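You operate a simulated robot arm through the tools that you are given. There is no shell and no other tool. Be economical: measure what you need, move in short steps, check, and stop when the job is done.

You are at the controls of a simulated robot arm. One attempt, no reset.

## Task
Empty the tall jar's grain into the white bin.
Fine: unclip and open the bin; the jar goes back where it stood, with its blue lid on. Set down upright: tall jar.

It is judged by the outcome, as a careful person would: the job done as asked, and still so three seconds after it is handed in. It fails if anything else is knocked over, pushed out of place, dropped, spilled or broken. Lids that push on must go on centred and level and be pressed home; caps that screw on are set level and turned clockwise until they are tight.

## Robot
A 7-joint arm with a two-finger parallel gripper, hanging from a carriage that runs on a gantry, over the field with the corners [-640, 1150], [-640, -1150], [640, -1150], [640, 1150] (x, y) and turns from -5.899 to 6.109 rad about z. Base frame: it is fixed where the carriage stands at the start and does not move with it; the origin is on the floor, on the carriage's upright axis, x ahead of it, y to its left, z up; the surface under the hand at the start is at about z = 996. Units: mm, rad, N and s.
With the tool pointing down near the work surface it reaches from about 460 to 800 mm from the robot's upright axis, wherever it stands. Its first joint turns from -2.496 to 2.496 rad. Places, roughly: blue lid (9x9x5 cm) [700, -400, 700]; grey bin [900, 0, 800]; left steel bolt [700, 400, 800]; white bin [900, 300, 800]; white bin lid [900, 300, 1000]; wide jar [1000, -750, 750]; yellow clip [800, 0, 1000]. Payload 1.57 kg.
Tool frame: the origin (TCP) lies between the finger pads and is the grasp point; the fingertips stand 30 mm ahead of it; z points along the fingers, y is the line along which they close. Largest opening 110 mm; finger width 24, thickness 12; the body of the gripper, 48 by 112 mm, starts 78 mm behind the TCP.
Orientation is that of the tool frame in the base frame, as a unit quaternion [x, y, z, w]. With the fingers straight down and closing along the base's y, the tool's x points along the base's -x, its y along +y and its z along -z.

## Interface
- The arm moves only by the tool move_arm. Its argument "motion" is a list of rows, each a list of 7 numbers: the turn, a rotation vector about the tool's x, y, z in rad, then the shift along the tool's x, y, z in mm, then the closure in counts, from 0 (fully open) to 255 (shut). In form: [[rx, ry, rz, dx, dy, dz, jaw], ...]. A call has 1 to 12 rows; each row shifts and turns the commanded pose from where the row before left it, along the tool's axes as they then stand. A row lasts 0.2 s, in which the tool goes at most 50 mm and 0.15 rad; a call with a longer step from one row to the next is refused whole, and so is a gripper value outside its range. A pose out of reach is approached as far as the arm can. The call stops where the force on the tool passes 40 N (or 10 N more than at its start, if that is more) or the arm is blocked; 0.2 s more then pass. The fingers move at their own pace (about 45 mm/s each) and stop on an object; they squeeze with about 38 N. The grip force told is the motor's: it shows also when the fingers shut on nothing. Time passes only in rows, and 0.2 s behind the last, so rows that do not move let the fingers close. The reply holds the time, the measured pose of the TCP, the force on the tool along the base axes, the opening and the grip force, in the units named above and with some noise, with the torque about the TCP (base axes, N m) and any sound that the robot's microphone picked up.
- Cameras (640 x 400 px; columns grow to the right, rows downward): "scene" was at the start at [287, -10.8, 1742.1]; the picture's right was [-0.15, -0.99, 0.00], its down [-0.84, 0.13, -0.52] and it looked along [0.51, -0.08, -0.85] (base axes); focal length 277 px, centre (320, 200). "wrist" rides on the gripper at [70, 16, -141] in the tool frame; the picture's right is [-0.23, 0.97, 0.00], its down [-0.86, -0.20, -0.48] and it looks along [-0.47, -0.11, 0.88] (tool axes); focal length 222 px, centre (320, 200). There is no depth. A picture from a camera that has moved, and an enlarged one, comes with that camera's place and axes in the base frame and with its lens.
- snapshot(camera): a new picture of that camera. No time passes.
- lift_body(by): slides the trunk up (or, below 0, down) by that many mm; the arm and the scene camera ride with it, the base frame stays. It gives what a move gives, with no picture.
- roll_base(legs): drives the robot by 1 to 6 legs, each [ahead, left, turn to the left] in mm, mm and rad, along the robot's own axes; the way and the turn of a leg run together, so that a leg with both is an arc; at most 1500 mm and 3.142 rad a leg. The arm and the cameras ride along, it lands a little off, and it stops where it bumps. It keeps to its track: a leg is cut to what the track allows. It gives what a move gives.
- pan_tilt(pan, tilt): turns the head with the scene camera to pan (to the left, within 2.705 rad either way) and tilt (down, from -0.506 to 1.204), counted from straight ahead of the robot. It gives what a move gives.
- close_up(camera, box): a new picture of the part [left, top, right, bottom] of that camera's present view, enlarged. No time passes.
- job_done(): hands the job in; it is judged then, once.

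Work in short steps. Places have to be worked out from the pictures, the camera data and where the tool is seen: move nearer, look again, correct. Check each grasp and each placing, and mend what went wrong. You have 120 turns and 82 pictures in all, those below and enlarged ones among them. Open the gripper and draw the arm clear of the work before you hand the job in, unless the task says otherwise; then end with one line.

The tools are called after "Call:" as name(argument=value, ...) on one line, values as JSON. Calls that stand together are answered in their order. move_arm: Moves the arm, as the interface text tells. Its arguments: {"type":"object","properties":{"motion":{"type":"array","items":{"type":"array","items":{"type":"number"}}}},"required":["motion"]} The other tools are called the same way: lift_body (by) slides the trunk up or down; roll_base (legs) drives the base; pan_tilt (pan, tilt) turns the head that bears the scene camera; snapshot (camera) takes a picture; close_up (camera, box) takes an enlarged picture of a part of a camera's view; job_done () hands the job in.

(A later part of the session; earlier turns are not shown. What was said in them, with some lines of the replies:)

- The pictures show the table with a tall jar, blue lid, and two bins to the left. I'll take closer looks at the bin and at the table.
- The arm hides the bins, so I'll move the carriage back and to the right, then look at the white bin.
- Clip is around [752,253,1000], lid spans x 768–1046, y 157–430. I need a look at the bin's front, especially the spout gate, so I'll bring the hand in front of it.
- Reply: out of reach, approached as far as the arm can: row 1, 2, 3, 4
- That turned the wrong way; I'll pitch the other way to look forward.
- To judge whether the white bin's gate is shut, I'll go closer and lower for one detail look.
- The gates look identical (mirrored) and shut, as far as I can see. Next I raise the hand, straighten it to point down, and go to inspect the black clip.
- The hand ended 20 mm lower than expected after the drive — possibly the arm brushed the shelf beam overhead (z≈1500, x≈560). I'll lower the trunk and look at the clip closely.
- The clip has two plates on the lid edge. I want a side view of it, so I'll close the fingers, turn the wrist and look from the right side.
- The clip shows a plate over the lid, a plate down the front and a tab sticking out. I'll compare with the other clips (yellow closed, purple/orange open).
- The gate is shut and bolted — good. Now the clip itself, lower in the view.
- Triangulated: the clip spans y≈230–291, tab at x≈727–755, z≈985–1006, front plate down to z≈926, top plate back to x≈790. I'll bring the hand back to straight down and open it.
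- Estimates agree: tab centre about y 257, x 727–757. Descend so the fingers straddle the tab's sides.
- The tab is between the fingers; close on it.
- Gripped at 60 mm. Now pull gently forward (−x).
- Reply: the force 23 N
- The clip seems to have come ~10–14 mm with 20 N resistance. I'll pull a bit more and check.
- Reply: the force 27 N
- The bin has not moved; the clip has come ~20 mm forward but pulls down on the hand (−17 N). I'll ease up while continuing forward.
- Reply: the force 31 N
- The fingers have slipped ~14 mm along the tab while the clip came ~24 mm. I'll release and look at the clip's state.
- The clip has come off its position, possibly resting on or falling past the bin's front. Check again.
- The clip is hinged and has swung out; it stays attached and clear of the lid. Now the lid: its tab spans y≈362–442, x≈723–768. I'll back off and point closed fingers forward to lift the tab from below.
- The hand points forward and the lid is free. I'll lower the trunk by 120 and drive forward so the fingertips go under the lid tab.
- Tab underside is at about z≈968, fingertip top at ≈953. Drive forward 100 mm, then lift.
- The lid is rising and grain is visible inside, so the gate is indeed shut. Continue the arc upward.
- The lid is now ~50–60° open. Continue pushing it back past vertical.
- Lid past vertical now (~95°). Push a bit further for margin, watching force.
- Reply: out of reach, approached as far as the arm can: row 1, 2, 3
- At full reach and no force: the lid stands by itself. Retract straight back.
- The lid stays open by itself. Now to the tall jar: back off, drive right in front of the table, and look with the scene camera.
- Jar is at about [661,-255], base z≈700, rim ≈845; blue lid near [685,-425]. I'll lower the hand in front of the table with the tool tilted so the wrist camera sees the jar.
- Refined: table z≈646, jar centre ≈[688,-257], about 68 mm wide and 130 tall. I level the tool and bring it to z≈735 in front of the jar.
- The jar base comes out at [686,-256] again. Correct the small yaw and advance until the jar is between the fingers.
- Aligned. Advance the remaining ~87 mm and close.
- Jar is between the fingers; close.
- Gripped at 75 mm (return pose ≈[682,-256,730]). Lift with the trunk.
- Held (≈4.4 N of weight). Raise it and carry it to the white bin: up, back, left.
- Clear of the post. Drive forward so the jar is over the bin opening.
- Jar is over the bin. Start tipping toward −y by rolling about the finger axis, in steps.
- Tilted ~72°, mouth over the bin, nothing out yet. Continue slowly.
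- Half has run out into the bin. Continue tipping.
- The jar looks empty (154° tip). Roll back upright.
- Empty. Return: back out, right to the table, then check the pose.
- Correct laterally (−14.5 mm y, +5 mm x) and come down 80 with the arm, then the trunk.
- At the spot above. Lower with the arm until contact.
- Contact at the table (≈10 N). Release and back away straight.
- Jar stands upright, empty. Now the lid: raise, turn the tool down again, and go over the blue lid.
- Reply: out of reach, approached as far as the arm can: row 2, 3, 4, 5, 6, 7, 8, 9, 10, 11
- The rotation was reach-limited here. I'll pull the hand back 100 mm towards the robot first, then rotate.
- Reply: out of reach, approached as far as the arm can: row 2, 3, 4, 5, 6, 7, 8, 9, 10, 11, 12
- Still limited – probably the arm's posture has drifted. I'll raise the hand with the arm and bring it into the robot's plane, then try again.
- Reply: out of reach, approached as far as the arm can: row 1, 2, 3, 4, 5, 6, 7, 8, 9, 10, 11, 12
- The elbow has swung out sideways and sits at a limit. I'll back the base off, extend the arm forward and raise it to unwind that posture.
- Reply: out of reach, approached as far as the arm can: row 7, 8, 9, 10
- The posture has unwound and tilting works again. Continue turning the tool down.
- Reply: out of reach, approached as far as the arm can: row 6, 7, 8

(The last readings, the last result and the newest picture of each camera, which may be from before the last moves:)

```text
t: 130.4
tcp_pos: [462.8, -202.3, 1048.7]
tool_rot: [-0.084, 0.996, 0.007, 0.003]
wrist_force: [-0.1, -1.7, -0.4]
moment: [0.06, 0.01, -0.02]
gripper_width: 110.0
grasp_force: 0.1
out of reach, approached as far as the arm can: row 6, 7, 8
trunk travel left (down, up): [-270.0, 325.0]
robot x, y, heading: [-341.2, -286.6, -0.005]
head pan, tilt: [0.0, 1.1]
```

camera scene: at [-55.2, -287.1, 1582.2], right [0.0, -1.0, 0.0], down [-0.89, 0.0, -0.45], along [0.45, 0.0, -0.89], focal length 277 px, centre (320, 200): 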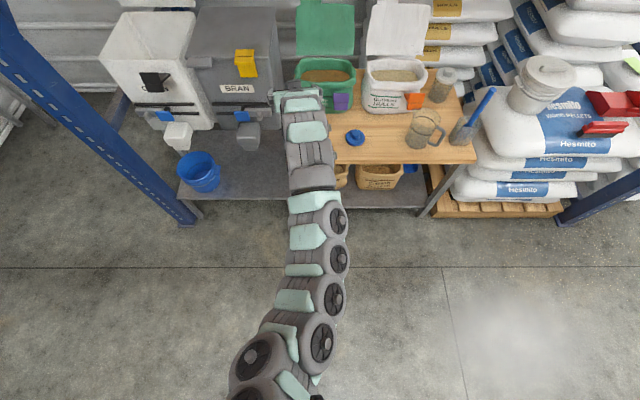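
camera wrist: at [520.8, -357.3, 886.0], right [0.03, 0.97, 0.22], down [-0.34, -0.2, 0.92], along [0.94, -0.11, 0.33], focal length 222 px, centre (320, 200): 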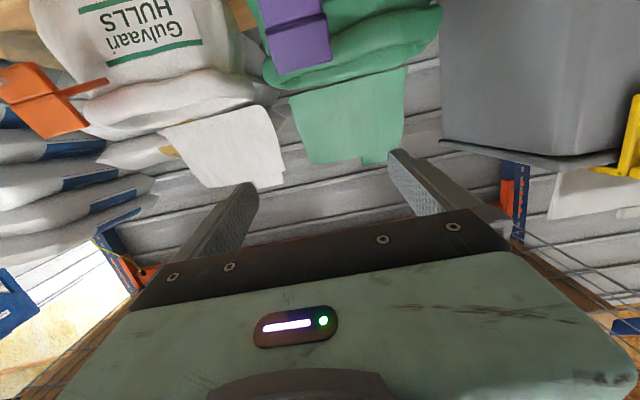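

Tool is down again. Straighten the yaw and bring the hand into the robot's plane nearer its axis.

Call:
move_arm(motion=[[0, 0, 0.084, 25, 0, 20, 0], [0, 0, 0.084, 25, 0, 20, 0], [0, 0, 0, 25, -20, 20, 0], [0, 0, 0, 25, -25, 20, 0], [0, 0, 0, 0, -25, 0, 0]])

Call:
roll_base(legs=[[300, -110, 0]])

Call:
snapshot(camera="wrist")

```text
t: 131.6
tcp_pos: [376.6, -270.9, 967.2]
tool_rot: [0.0, 1.0, 0.007, 0.003]
wrist_force: [0.3, -0.4, -1.6]
moment: [-0.03, 0.04, -0.03]
gripper_width: 110.0
grasp_force: 0.0
out of reach, approached as far as the arm can: row 4
trunk travel left (down, up): [-270.0, 325.0]
robot x, y, heading: [-340.5, -289.5, 0.001]
head pan, tilt: [0.0, 1.1]
```

```text
t: 133.7
tcp_pos: [669.8, -383.4, 967.9]
tool_rot: [0.004, 1.0, 0.008, 0.003]
wrist_force: [0.3, 0.3, 0.2]
moment: [-0.01, -0.03, -0.01]
gripper_width: 109.8
grasp_force: 0.0
trunk travel left (down, up): [-270.0, 325.0]
robot x, y, heading: [-51.8, -392.8, -0.008]
head pan, tilt: [0.0, 1.1]
```

```text
20 pictures are left
camera wrist: at [598.9, -367.9, 1110.1], right [0.23, 0.97, 0.02], down [0.85, -0.21, 0.48], along [0.47, -0.1, -0.88], focal length 222 px, centre (320, 200)
```

wrist: 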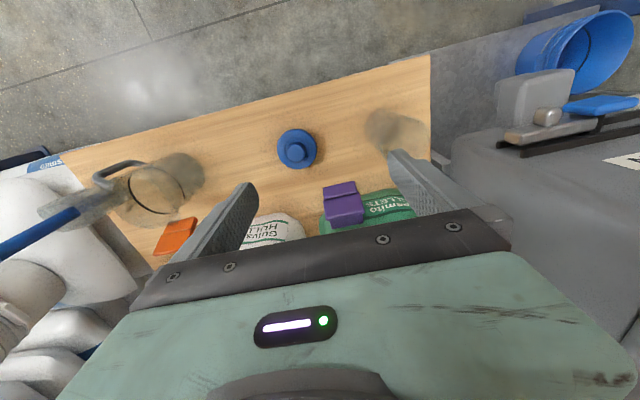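

Call:
lift_body(by=-170)

Call:
move_arm(motion=[[0, 0, 0, -10, -22, 0, 0], [0, 0, 0, -12, -22, 0, 0]])

Call:
snapshot(camera="wrist")

```text
t: 135.6
tcp_pos: [670.1, -383.4, 797.3]
tool_rot: [0.004, 1.0, 0.007, 0.002]
wrist_force: [0.0, -0.8, -0.1]
moment: [0.01, 0.01, 0.04]
gripper_width: 110.0
grasp_force: 0.0
trunk travel left (down, up): [-100.0, 495.0]
robot x, y, heading: [-46.8, -391.2, -0.009]
head pan, tilt: [0.0, 1.1]
```

```text
t: 136.2
tcp_pos: [692.1, -427.0, 795.8]
tool_rot: [0.004, 1.0, 0.007, 0.004]
wrist_force: [0.2, -0.7, 0.6]
moment: [0.0, -0.01, 0.01]
gripper_width: 109.9
grasp_force: 0.1
trunk travel left (down, up): [-100.0, 495.0]
robot x, y, heading: [-45.4, -392.8, -0.011]
head pan, tilt: [0.0, 1.1]
```

```text
19 pictures are left
camera wrist: at [621.1, -412.3, 939.3], right [0.23, 0.97, 0.02], down [0.85, -0.21, 0.48], along [0.47, -0.1, -0.88], focal length 222 px, centre (320, 200)
```

wrist: 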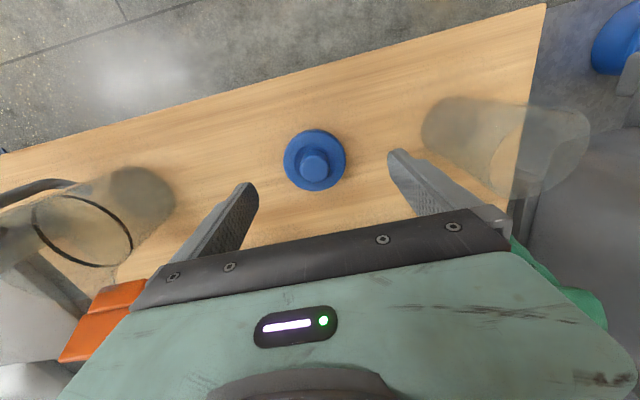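

Lid centre works out at ≈[709,-436], knob top z≈696. Correct tilt, centre over the knob, and descend part way.

Call:
move_arm(motion=[[0.014, 0.006, 0, -8, -5, 0, 0], [0, 0, 0, -8, -4, 20, 0], [0, 0, 0, 0, 0, 30, 0]])

Call:
close_up(camera="wrist", box=[200, 80, 440, 240])

```text
t: 137.0
tcp_pos: [706.9, -436.0, 745.3]
tool_rot: [0.004, 1.0, 0.0, 0.0]
wrist_force: [-0.3, 0.5, -0.4]
moment: [0.01, -0.03, 0.04]
gripper_width: 110.1
grasp_force: 0.2
trunk travel left (down, up): [-100.0, 495.0]
robot x, y, heading: [-44.6, -395.0, -0.009]
head pan, tilt: [0.0, 1.1]
```

```text
2.50 times, centred on (320, 160) of wrist
camera zoom: at [636.7, -419.8, 888.9], right [0.23, 0.97, 0.0], down [0.85, -0.21, 0.48], along [0.46, -0.11, -0.88], focal length 555 px, centre (320, 300)
```

zoom: 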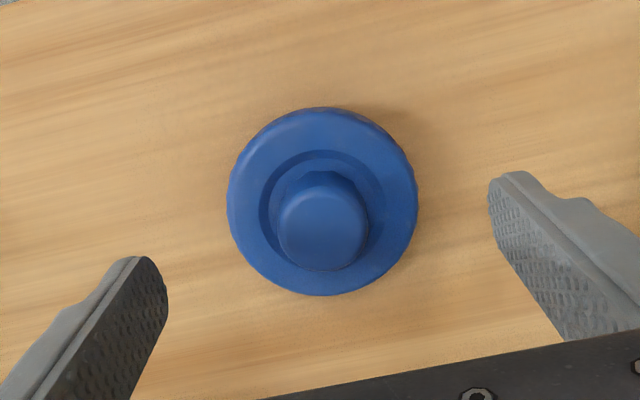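

Well centred on the knob. Descend to z≈707 and close.

Call:
move_arm(motion=[[0, 0, 0, -2, 0, 19, 0], [0, 0, 0, 0, 0, 19, 0], [0, 0, 0, 0, 0, 0, 100], [0, 0, 0, 0, 0, 0, 255], [0, 0, 0, 0, 0, 0, 255], [0, 0, 0, 0, 0, 0, 255], [0, 0, 0, 0, 0, 0, 255], [0, 0, 0, 0, 0, 0, 255], [0, 0, 0, 0, 0, 0, 255]])

Call:
snapshot(camera="wrist")

```text
t: 139.0
tcp_pos: [711.8, -434.8, 708.9]
tool_rot: [0.003, 1.0, 0.0, -0.001]
wrist_force: [-0.3, 0.4, 0.8]
moment: [0.03, -0.02, -0.02]
gripper_width: 33.1
grasp_force: 36.9
trunk travel left (down, up): [-100.0, 495.0]
robot x, y, heading: [-45.4, -396.0, -0.007]
head pan, tilt: [0.0, 1.1]
```

```text
17 pictures are left
camera wrist: at [642.1, -418.4, 853.0], right [0.23, 0.97, 0.0], down [0.85, -0.21, 0.48], along [0.47, -0.11, -0.88], focal length 222 px, centre (320, 200)
```

wrist: 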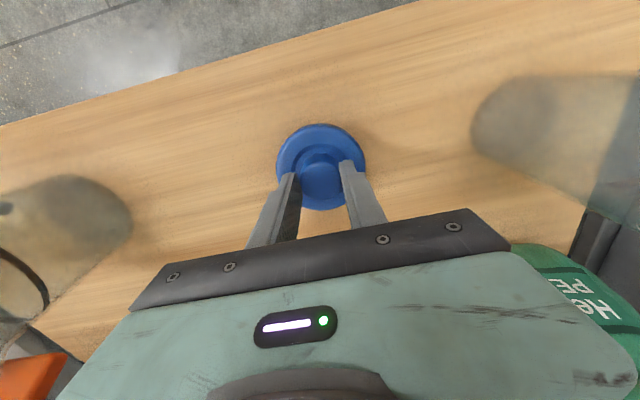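

Knob gripped (33 mm). Lift 200 mm and inspect the hold and the jar position.

Call:
lift_body(by=200)

Call:
move_arm(motion=[[0, 0, 0, 0, 25, 0, 255], [0, 0, 0, 0, 25, 0, 255], [0, 0, 0, 0, 25, 0, 255]])

Call:
snapshot(camera="wrist")

```text
t: 141.2
tcp_pos: [711.1, -435.6, 909.8]
tool_rot: [0.003, 1.0, 0.001, 0.0]
wrist_force: [0.3, 0.2, 0.1]
moment: [0.01, 0.01, -0.03]
gripper_width: 32.6
grasp_force: 37.5
trunk travel left (down, up): [-300.0, 295.0]
robot x, y, heading: [-46.7, -391.8, -0.007]
head pan, tilt: [0.0, 1.1]
```

```text
t: 142.0
tcp_pos: [715.0, -362.0, 907.4]
tool_rot: [0.003, 1.0, 0.0, 0.0]
wrist_force: [-1.1, -0.2, 0.2]
moment: [0.04, -0.02, 0.01]
gripper_width: 32.3
grasp_force: 38.3
trunk travel left (down, up): [-300.0, 295.0]
robot x, y, heading: [-45.7, -391.5, -0.007]
head pan, tilt: [0.0, 1.1]
```

```text
16 pictures are left
camera wrist: at [645.3, -344.7, 1050.6], right [0.23, 0.97, 0.0], down [0.85, -0.21, 0.48], along [0.47, -0.11, -0.88], focal length 222 px, centre (320, 200)
```

wrist: 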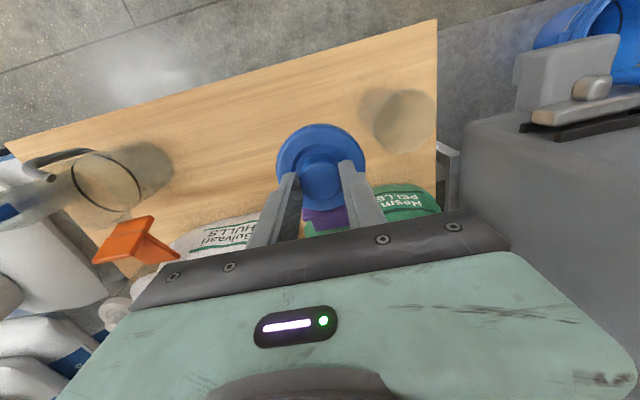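

Held and level. Zoom on the jar to locate its rim.

Call:
close_up(camera="wrist", box=[340, 60, 460, 180])

```text
3.33 times, centred on (400, 120) of wrist
camera zoom: at [645.3, -344.7, 1050.6], right [0.23, 0.97, 0.0], down [0.85, -0.21, 0.48], along [0.47, -0.11, -0.88], focal length 740 px, centre (53, 467)
```

zoom: 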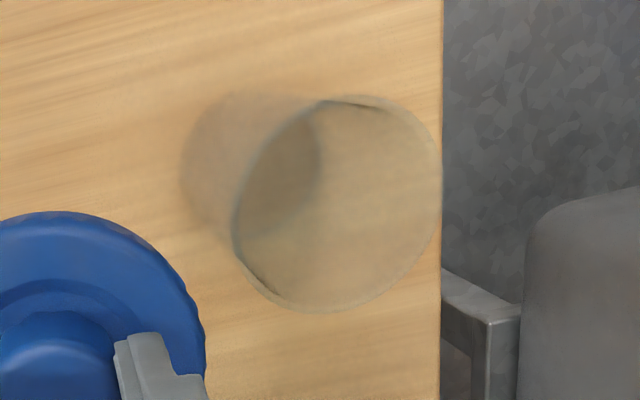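

Jar rim centre ≈[713.5,-255], rim z≈770; the held lid is at about TCP+(−3,+1.5). Move over the jar and lower to leave a ~35 mm gap, then check.

Call:
move_arm(motion=[[0, 0, 0, 0, 26, 0, 255], [0, 0, 0, 0, 27, 0, 255], [0, 0, 0, 0, 27, 0, 255], [0, 0, 0, 0, 26, 0, 255], [0, 0, 0, 0, 0, 20, 255], [0, 0, 0, 0, 0, 20, 255], [0, 0, 0, 0, 0, 0, 255]])

Call:
close_up(camera="wrist", box=[220, 80, 420, 240])

Call:
pan_tilt(pan=0.25, tilt=0.95)

Call:
close_up(camera="scene", box=[240, 120, 400, 280])

```text
t: 143.6
tcp_pos: [713.6, -255.9, 871.1]
tool_rot: [0.004, 1.0, 0.0, -0.001]
wrist_force: [0.3, 0.2, -0.3]
moment: [0.02, 0.03, -0.02]
gripper_width: 32.3
grasp_force: 38.4
trunk travel left (down, up): [-300.0, 295.0]
robot x, y, heading: [-45.8, -393.2, -0.013]
head pan, tilt: [0.0, 1.1]
```

```text
2.50 times, centred on (320, 160) of wrist
camera zoom: at [642.9, -238.1, 1013.4], right [0.23, 0.97, 0.0], down [0.85, -0.21, 0.48], along [0.47, -0.11, -0.88], focal length 555 px, centre (320, 300)
```

zoom: 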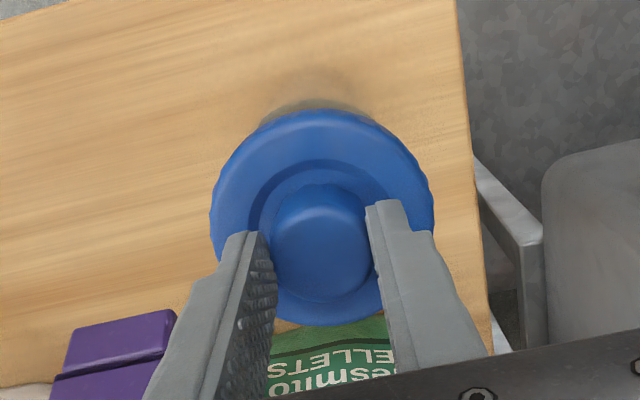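

```text
t: 144.4
tcp_pos: [713.1, -254.1, 871.4]
tool_rot: [0.004, 1.0, 0.001, 0.0]
wrist_force: [0.2, -0.2, -1.0]
moment: [0.04, 0.0, 0.02]
gripper_width: 32.1
grasp_force: 37.6
trunk travel left (down, up): [-300.0, 295.0]
robot x, y, heading: [-47.3, -398.3, -0.008]
head pan, tilt: [0.25, 0.949]
```

```text
2.50 times, centred on (320, 200) of scene
camera zoom: at [244.0, -378.7, 1622.3], right [0.24, -0.97, 0.0], down [-0.79, -0.19, -0.58], along [0.57, 0.14, -0.81], focal length 692 px, centre (320, 200)
```

zoom: 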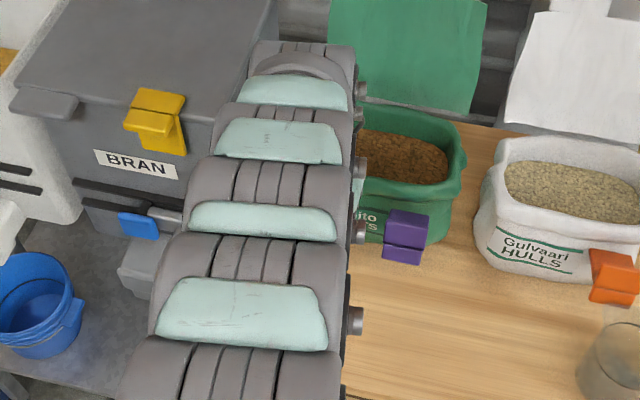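

Disk centre ≈[711.5,-253], jar rim ≈[713.5,-255]. Shift +2,−2 and descend close to the rim.

Call:
move_arm(motion=[[0, 0, 0, -2, -2, 0, 255], [0, 0, 0, 0, 0, 15, 255], [0, 0, 0, 0, 0, 12, 255], [0, 0, 0, 0, 0, 4, 255], [0, 0, 0, 0, 0, 0, 255]])

Call:
close_up(camera="wrist", box=[220, 80, 420, 240])

```text
t: 145.6
tcp_pos: [714.2, -256.5, 836.8]
tool_rot: [0.003, 1.0, 0.0, 0.0]
wrist_force: [-0.5, 0.7, 0.4]
moment: [0.01, 0.0, -0.03]
gripper_width: 32.3
grasp_force: 38.0
trunk travel left (down, up): [-300.0, 295.0]
robot x, y, heading: [-46.8, -392.6, -0.01]
head pan, tilt: [0.25, 0.949]
```

```text
2.50 times, centred on (320, 160) of wrist
camera zoom: at [644.5, -240.2, 980.3], right [0.23, 0.97, 0.0], down [0.85, -0.21, 0.48], along [0.47, -0.11, -0.88], focal length 555 px, centre (320, 300)
```

zoom: 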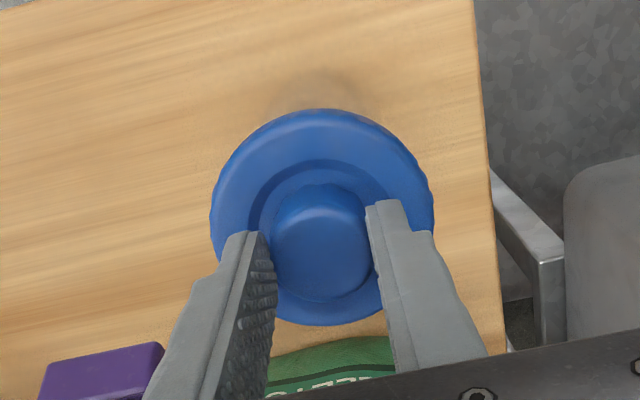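

Nothing touching yet. Descend in 2 mm steps to feel contact.

Call:
move_arm(motion=[[0, 0, 0, 0, 0, 2, 255], [0, 0, 0, 0, 0, 2, 255], [0, 0, 0, 0, 0, 2, 255], [0, 0, 0, 0, 0, 2, 255], [0, 0, 0, 0, 0, 0, 255]])

```text
t: 146.8
tcp_pos: [714.4, -255.4, 831.8]
tool_rot: [0.003, 1.0, 0.0, 0.0]
wrist_force: [-4.2, 0.6, 12.7]
moment: [-0.03, 0.49, -0.09]
gripper_width: 32.4
grasp_force: 38.1
trunk travel left (down, up): [-300.0, 295.0]
robot x, y, heading: [-43.6, -391.0, -0.013]
head pan, tilt: [0.25, 0.949]
```

Contact at the rim with the load on the −x side and a sideways push toward −x: the lid is slightly too far +x. Back up, shift −2.5 mm in x, and try again.

Call:
move_arm(motion=[[0, 0, 0, 0, 0, -5, 255], [0, 0, 0, 2.5, 0, 0, 255], [0, 0, 0, 0, 0, 2, 255], [0, 0, 0, 0, 0, 2, 255], [0, 0, 0, 0, 0, 1, 255], [0, 0, 0, 0, 0, 0, 255]])

```text
t: 148.2
tcp_pos: [714.5, -256.0, 832.4]
tool_rot: [0.004, 1.0, 0.001, 0.001]
wrist_force: [-4.7, -1.0, 13.8]
moment: [-0.1, 0.4, -0.03]
gripper_width: 32.4
grasp_force: 37.8
trunk travel left (down, up): [-300.0, 295.0]
robot x, y, heading: [-46.3, -392.5, -0.013]
head pan, tilt: [0.25, 0.949]
```

Contact point moved nearer the centre (−19 → −9 mm). Shift another −2.5 mm.

Call:
move_arm(motion=[[0, 0, 0, 0, 0, -5, 255], [0, 0, 0, 2.5, 0, 0, 255], [0, 0, 0, 0, 0, 2, 255], [0, 0, 0, 0, 0, 2, 255], [0, 0, 0, 0, 0, 1, 255], [0, 0, 0, 0, 0, 0, 255]])

Call:
close_up(camera="wrist", box=[220, 80, 420, 240])

```text
t: 149.6
tcp_pos: [711.5, -255.6, 833.1]
tool_rot: [0.003, 1.0, 0.002, 0.0]
wrist_force: [-5.6, -0.3, 15.1]
moment: [-0.04, 0.26, -0.05]
gripper_width: 32.4
grasp_force: 38.0
trunk travel left (down, up): [-300.0, 295.0]
robot x, y, heading: [-46.2, -394.5, -0.01]
head pan, tilt: [0.25, 0.949]
```

```text
2.50 times, centred on (320, 160) of wrist
camera zoom: at [641.2, -239.4, 975.0], right [0.23, 0.97, 0.0], down [0.85, -0.21, 0.48], along [0.47, -0.11, -0.88], focal length 555 px, centre (320, 300)
```

zoom: 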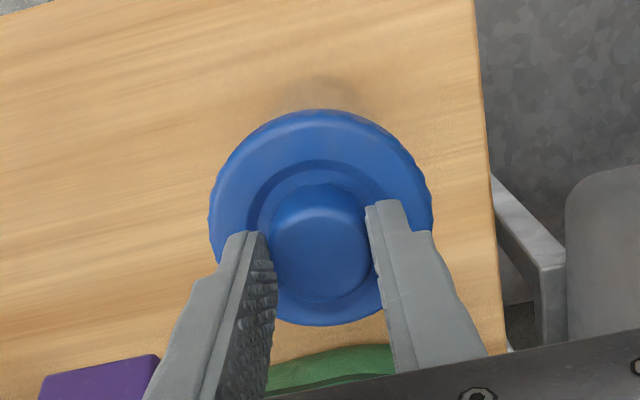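

Load is now nearly centred (within ~5 mm). Press down in small steps, relieving the sideways force.

Call:
move_arm(motion=[[0, 0, 0, 0.5, 0, 2, 255], [0, 0, 0, 0.5, 0, 2, 255], [0, 0, 0, 0, 0, 2, 255], [0, 0, 0, 0, 0, 2, 255], [0, 0, 0, 0, 0, 0, 255]])

```text
t: 150.8
tcp_pos: [712.8, -256.5, 824.3]
tool_rot: [0.003, 1.0, 0.002, 0.002]
wrist_force: [-2.5, -1.5, 24.1]
moment: [-0.26, -0.12, -0.11]
gripper_width: 32.5
grasp_force: 37.5
trunk travel left (down, up): [-300.0, 295.0]
robot x, y, heading: [-47.4, -392.6, -0.007]
head pan, tilt: [0.25, 0.949]
```

It has slid on by ~8 mm. Keep pressing until it is home.

Call:
move_arm(motion=[[0, 0, 0, 0, 0, 2, 255], [0, 0, 0, 0, 0, 2, 255], [0, 0, 0, 0, 0, 2, 255], [0, 0, 0, 0, 0, 2, 255], [0, 0, 0, 0, 0, 0, 255]])

Call:
close_up(camera="wrist", box=[220, 80, 420, 240])

```text
t: 152.0
tcp_pos: [713.3, -257.9, 817.5]
tool_rot: [0.003, 1.0, 0.0, 0.002]
wrist_force: [-0.5, -0.8, 25.1]
moment: [-0.06, -0.06, -0.17]
gripper_width: 33.8
grasp_force: 37.9
trunk travel left (down, up): [-300.0, 295.0]
robot x, y, heading: [-47.8, -393.1, -0.008]
head pan, tilt: [0.25, 0.949]
```

```text
2.50 times, centred on (320, 160) of wrist
camera zoom: at [642.9, -239.7, 960.4], right [0.23, 0.97, 0.0], down [0.85, -0.21, 0.48], along [0.47, -0.11, -0.88], focal length 555 px, centre (320, 300)
```

zoom: 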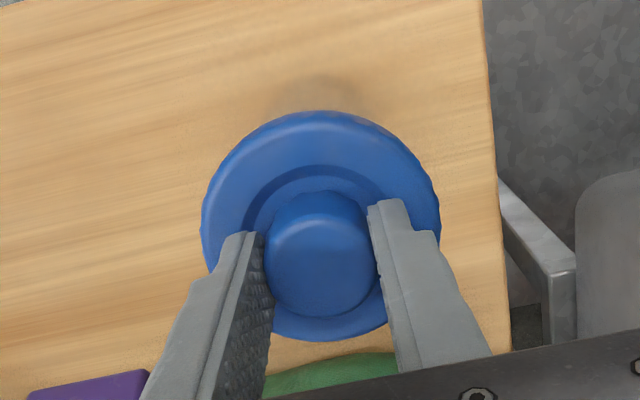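

The lid hasn't sunk — the fingers slid down the knob. Release, rise and check how the lid sits on the rim.

Call:
move_arm(motion=[[0, 0, 0, 0, 0, -3, 255], [0, 0, 0, 0, 0, -3, 200], [0, 0, 0, 0, 0, 0, 120], [0, 0, 0, 0, 0, 0, 120], [0, 0, 0, 0, 0, 0, 60], [0, 0, 0, 0, 0, -20, 60], [0, 0, 0, 0, 0, -30, 60], [0, 0, 0, 0, 0, -30, 60]])

Call:
close_up(camera="wrist", box=[220, 80, 420, 240])

```text
t: 153.8
tcp_pos: [709.2, -257.4, 903.0]
tool_rot: [0.004, 1.0, 0.001, 0.001]
wrist_force: [0.3, 0.0, 0.4]
moment: [-0.02, 0.02, -0.02]
gripper_width: 84.0
grasp_force: 0.0
trunk travel left (down, up): [-300.0, 295.0]
robot x, y, heading: [-43.9, -393.1, -0.01]
head pan, tilt: [0.25, 0.949]
```

```text
2.50 times, centred on (320, 160) of wrist
camera zoom: at [639.4, -241.4, 1045.0], right [0.23, 0.97, 0.0], down [0.85, -0.21, 0.48], along [0.47, -0.11, -0.88], focal length 555 px, centre (320, 300)
```

zoom: 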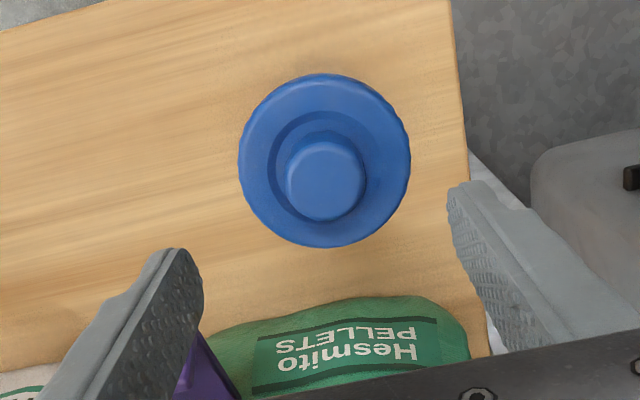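

The lid rests level but I can't see if it's seated. Move the hand aside and view jar + lid from the side with the scene camera.

Call:
roll_base(legs=[[-60, -280, 0]])

Call:
pan_tilt(pan=0.7, tilt=0.85)

Call:
close_up(camera="scene", box=[260, 120, 420, 280])

```text
t: 155.8
tcp_pos: [647.5, -534.7, 901.0]
tool_rot: [0.003, 1.0, 0.0, 0.0]
wrist_force: [0.2, 0.5, -0.6]
moment: [-0.01, 0.02, 0.0]
gripper_width: 84.0
grasp_force: 0.0
trunk travel left (down, up): [-300.0, 295.0]
robot x, y, heading: [-107.0, -671.9, -0.007]
head pan, tilt: [0.25, 0.949]
```

```text
t: 156.7
tcp_pos: [647.4, -534.9, 901.3]
tool_rot: [0.002, 1.0, -0.001, -0.001]
wrist_force: [0.0, 0.9, -0.4]
moment: [-0.02, 0.02, -0.01]
gripper_width: 84.3
grasp_force: 0.1
trunk travel left (down, up): [-300.0, 295.0]
robot x, y, heading: [-110.5, -669.0, -0.002]
head pan, tilt: [0.7, 0.85]
```

```text
2.50 times, centred on (340, 200) of scene
camera zoom: at [172.1, -622.8, 1629.8], right [0.64, -0.77, 0.0], down [-0.58, -0.48, -0.66], along [0.51, 0.42, -0.75], focal length 692 px, centre (270, 200)
```

zoom: 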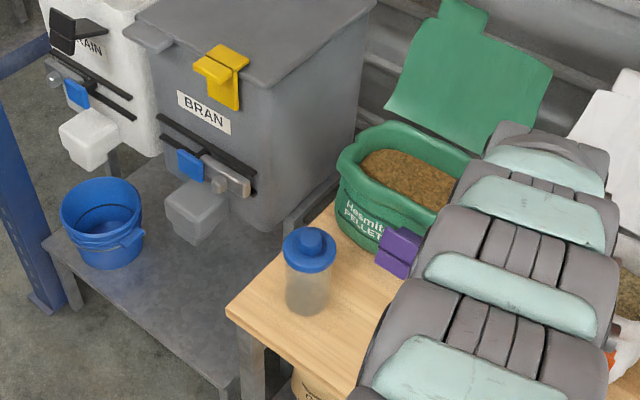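

Call:
close_up(camera="scene", box=[330, 200, 380, 255])

```text
7.27 times, centred on (355, 228) of scene
camera zoom: at [172.1, -622.8, 1629.8], right [0.64, -0.77, 0.0], down [-0.58, -0.48, -0.66], along [0.51, 0.42, -0.75], focal length 2012 px, centre (66, 0)
```

zoom: 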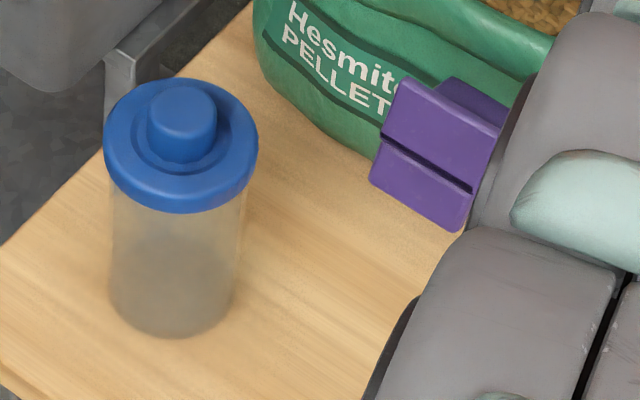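

The lid sits level and centred on the jar. Now go back, close the fingers and press on the knob's centre to seat it.

Call:
roll_base(legs=[[60, 280, 0]])

Call:
move_arm(motion=[[0, 0, 0, 0, 0, 0, 255], [0, 0, 0, 0, 0, 0, 255], [0, 0, 0, 0, 0, 0, 255], [0, 0, 0, 0, 0, 0, 255], [0, 0, 0, 0, 0, 0, 255]])

Call:
close_up(camera="wrist", box=[220, 80, 420, 240])

```text
t: 158.7
tcp_pos: [707.1, -244.2, 901.2]
tool_rot: [0.002, 1.0, 0.001, 0.0]
wrist_force: [-0.9, -0.4, 0.6]
moment: [0.02, 0.0, 0.0]
gripper_width: 84.2
grasp_force: 0.0
trunk travel left (down, up): [-300.0, 295.0]
robot x, y, heading: [-47.7, -381.0, -0.004]
head pan, tilt: [0.7, 0.85]
```

```text
t: 159.9
tcp_pos: [707.2, -245.8, 900.0]
tool_rot: [0.001, 1.0, 0.0, 0.0]
wrist_force: [-0.8, -0.1, -0.1]
moment: [-0.01, 0.02, 0.0]
gripper_width: 0.0
grasp_force: 12.3
trunk travel left (down, up): [-300.0, 295.0]
robot x, y, heading: [-43.5, -384.3, -0.004]
head pan, tilt: [0.7, 0.85]
```

```text
2.50 times, centred on (320, 160) of wrist
camera zoom: at [637.8, -228.0, 1044.2], right [0.23, 0.97, 0.0], down [0.85, -0.2, 0.48], along [0.47, -0.11, -0.88], focal length 555 px, centre (320, 300)
```

zoom: 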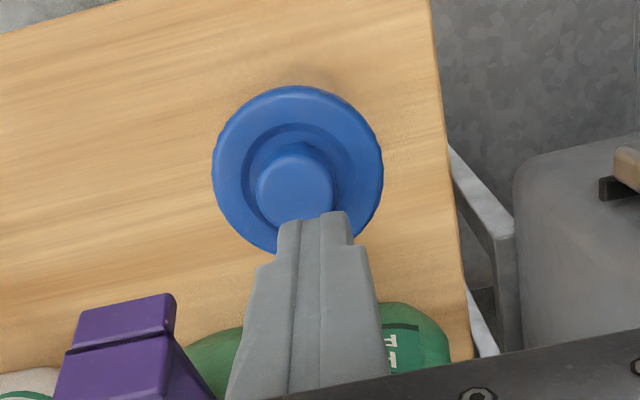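

Knob at ≈[705.6,-254]. Align and descend to just above it.

Call:
move_arm(motion=[[0, 0, 0, 1, -9, 0, 255], [0, 0, 0, 0, 0, 20, 255], [0, 0, 0, 0, 0, 20, 255], [0, 0, 0, 0, 0, 0, 255]])

Call:
close_up(camera="wrist", box=[220, 80, 420, 240])

```text
t: 160.9
tcp_pos: [706.7, -255.2, 860.3]
tool_rot: [0.002, 1.0, 0.0, 0.0]
wrist_force: [-0.2, -0.6, 0.4]
moment: [-0.01, -0.02, -0.01]
gripper_width: 0.0
grasp_force: 21.5
trunk travel left (down, up): [-300.0, 295.0]
robot x, y, heading: [-46.5, -381.9, -0.006]
head pan, tilt: [0.7, 0.85]
```

```text
2.50 times, centred on (320, 160) of wrist
camera zoom: at [636.1, -238.6, 1003.8], right [0.23, 0.97, 0.0], down [0.85, -0.2, 0.48], along [0.47, -0.11, -0.88], focal length 555 px, centre (320, 300)
```

zoom: 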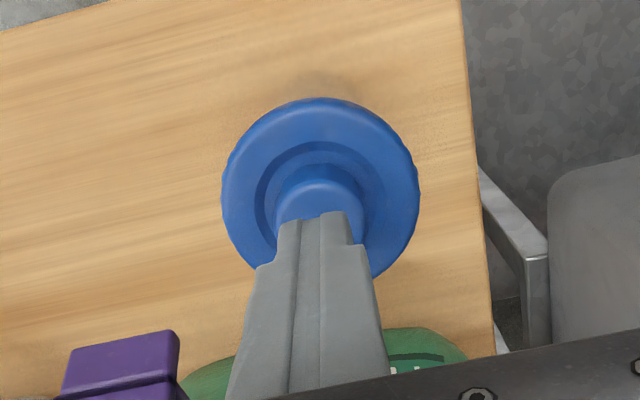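

Aligned on the knob. Press down in 2 mm steps.

Call:
move_arm(motion=[[0, 0, 0, 1, 0, 6, 255], [0, 0, 0, 0, 0, 2, 255], [0, 0, 0, 0, 0, 2, 255], [0, 0, 0, 0, 0, 2, 255], [0, 0, 0, 0, 0, 2, 255], [0, 0, 0, 0, 0, 2, 255], [0, 0, 0, 0, 0, 0, 255]])

```text
t: 162.5
tcp_pos: [705.2, -253.5, 844.8]
tool_rot: [0.002, 1.0, 0.0, 0.001]
wrist_force: [0.4, -0.3, 0.1]
moment: [-0.01, 0.01, 0.01]
gripper_width: 0.0
grasp_force: 21.3
trunk travel left (down, up): [-300.0, 295.0]
robot x, y, heading: [-48.2, -382.7, -0.006]
head pan, tilt: [0.7, 0.85]
```

Call:
move_arm(motion=[[0, 0, 0, 0, 0, 2, 255], [0, 0, 0, 0, 0, 2, 255], [0, 0, 0, 0, 0, 2, 255], [0, 0, 0, 0, 0, 2, 255], [0, 0, 0, 0, 0, 2, 255], [0, 0, 0, 0, 0, 0, 255]])

```text
t: 163.9
tcp_pos: [708.5, -253.8, 838.3]
tool_rot: [0.001, 1.0, 0.001, 0.002]
wrist_force: [-10.4, -0.9, 39.7]
moment: [-0.05, 0.67, 0.03]
gripper_width: 0.0
grasp_force: 21.0
trunk travel left (down, up): [-300.0, 295.0]
robot x, y, heading: [-48.1, -381.8, 0.001]
head pan, tilt: [0.7, 0.85]
```

Solid contact at 40 N, but loaded toward the −x edge. Raise, shift 4 mm toward −x and press again to see whether the height changes.

Call:
move_arm(motion=[[0, 0, 0, 0, 0, -10, 255], [0, 0, 0, 4, 0, 0, 255], [0, 0, 0, 0, 0, 4, 255], [0, 0, 0, 0, 0, 2, 255], [0, 0, 0, 0, 0, 1, 255], [0, 0, 0, 0, 0, 0, 255]])

Call:
move_arm(motion=[[0, 0, 0, 0, 0, 1, 255], [0, 0, 0, 0, 0, 1, 255], [0, 0, 0, 0, 0, 1, 255], [0, 0, 0, 0, 0, 1, 255], [0, 0, 0, 0, 0, 0, 255]])

```text
t: 165.3
tcp_pos: [702.8, -254.2, 838.6]
tool_rot: [0.001, 1.0, 0.0, 0.0]
wrist_force: [0.3, -0.1, 0.6]
moment: [-0.04, 0.01, 0.01]
gripper_width: 0.1
grasp_force: 21.5
trunk travel left (down, up): [-300.0, 295.0]
robot x, y, heading: [-50.3, -382.9, -0.005]
head pan, tilt: [0.7, 0.85]
```

```text
t: 166.5
tcp_pos: [704.0, -252.5, 838.9]
tool_rot: [0.001, 1.0, 0.0, 0.001]
wrist_force: [-10.9, -0.3, 38.5]
moment: [-0.04, 0.44, -0.01]
gripper_width: 0.1
grasp_force: 21.2
trunk travel left (down, up): [-300.0, 295.0]
robot x, y, heading: [-46.6, -379.4, -0.002]
head pan, tilt: [0.7, 0.85]
```

Same hard stop at the same height under ~39 N, load now centred: the lid is home (plug inside, flange on the rim). Retreat upward, move clear, and verify.

Call:
move_arm(motion=[[0, 0, 0, 0, 0, -10, 255], [0, 0, 0, 0, 0, -30, 255], [0, 0, 0, 0, 0, -40, 0], [0, 0, 0, 0, 0, -40, 0], [0, 0, 0, 0, 0, 0, 0]])

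Call:
roll_base(legs=[[-120, -280, 0]])

Call:
close_up(camera="scene", box=[320, 130, 400, 210])

```text
t: 167.7
tcp_pos: [701.4, -251.9, 954.2]
tool_rot: [0.002, 1.0, 0.0, 0.0]
wrist_force: [-1.1, -0.4, 0.2]
moment: [0.0, 0.0, 0.03]
gripper_width: 67.9
grasp_force: 0.0
trunk travel left (down, up): [-300.0, 295.0]
robot x, y, heading: [-47.5, -383.0, -0.003]
head pan, tilt: [0.7, 0.85]
```

```text
t: 169.8
tcp_pos: [578.7, -538.9, 954.3]
tool_rot: [0.003, 1.0, 0.0, 0.0]
wrist_force: [0.2, 0.7, -0.1]
moment: [-0.03, -0.02, -0.02]
gripper_width: 109.9
grasp_force: 0.1
trunk travel left (down, up): [-300.0, 295.0]
robot x, y, heading: [-173.9, -671.1, -0.004]
head pan, tilt: [0.7, 0.85]
```

```text
5.00 times, centred on (360, 170) of scene
camera zoom: at [109.9, -621.0, 1629.8], right [0.64, -0.77, 0.0], down [-0.58, -0.48, -0.66], along [0.51, 0.42, -0.75], focal length 1383 px, centre (120, 350)
```

zoom: 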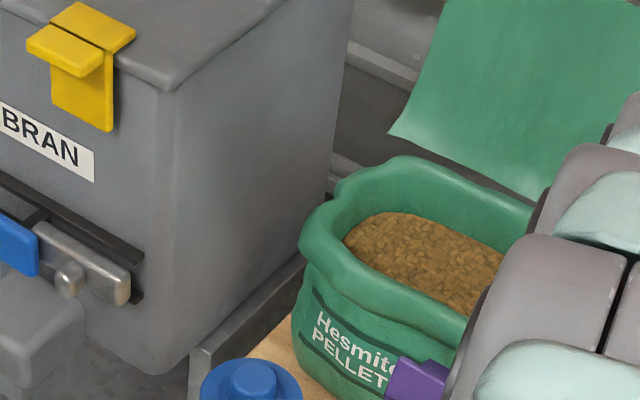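

Missed the jar; aim slightly lower.

Call:
close_up(camera="scene", box=[330, 195, 380, 250])

```text
7.27 times, centred on (355, 222) of scene
camera zoom: at [109.9, -621.0, 1629.8], right [0.64, -0.77, 0.0], down [-0.58, -0.48, -0.66], along [0.51, 0.42, -0.75], focal length 2012 px, centre (66, 36)
```

zoom: 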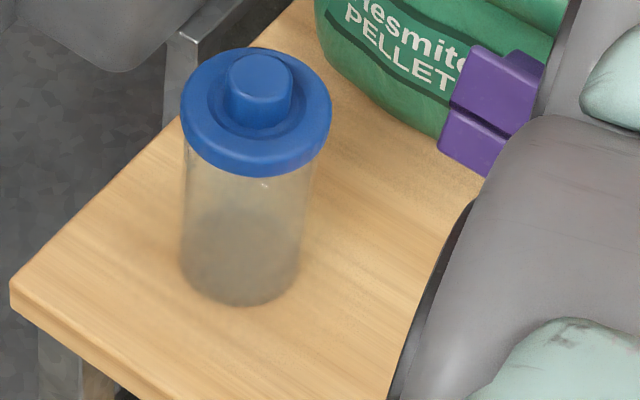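

Lid is level, centred and seated; the jar is upright at its place. One last overview to check the bin and surroundings.

Call:
snapshot(camera="scene")

```text
2 pictures are left
camera scene: at [109.9, -621.0, 1629.8], right [0.64, -0.77, 0.0], down [-0.58, -0.48, -0.66], along [0.51, 0.42, -0.75], focal length 277 px, centre (320, 200)
```

scene: 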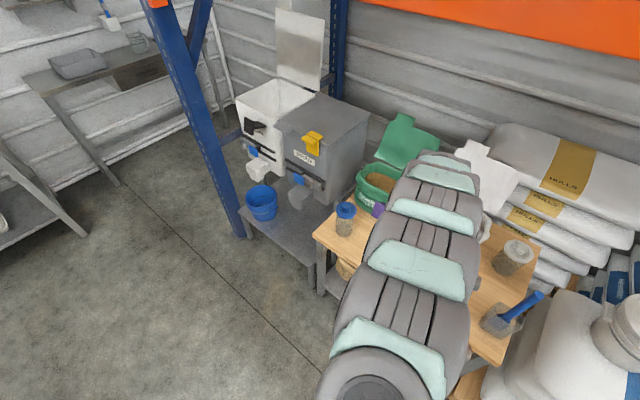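

Everything is in order: nothing spilled or knocked over, the gripper is open and the arm is clear of the work. Handing in.

Call:
job_done()

```text
The job is handed in.
```

The tall jar's grain is in the white bin, and the empty jar is back upright in its place, about 1 cm off by my estimate. Its blue lid is pressed on, level and centred, and the bin is left unclipped with its lid standing open.
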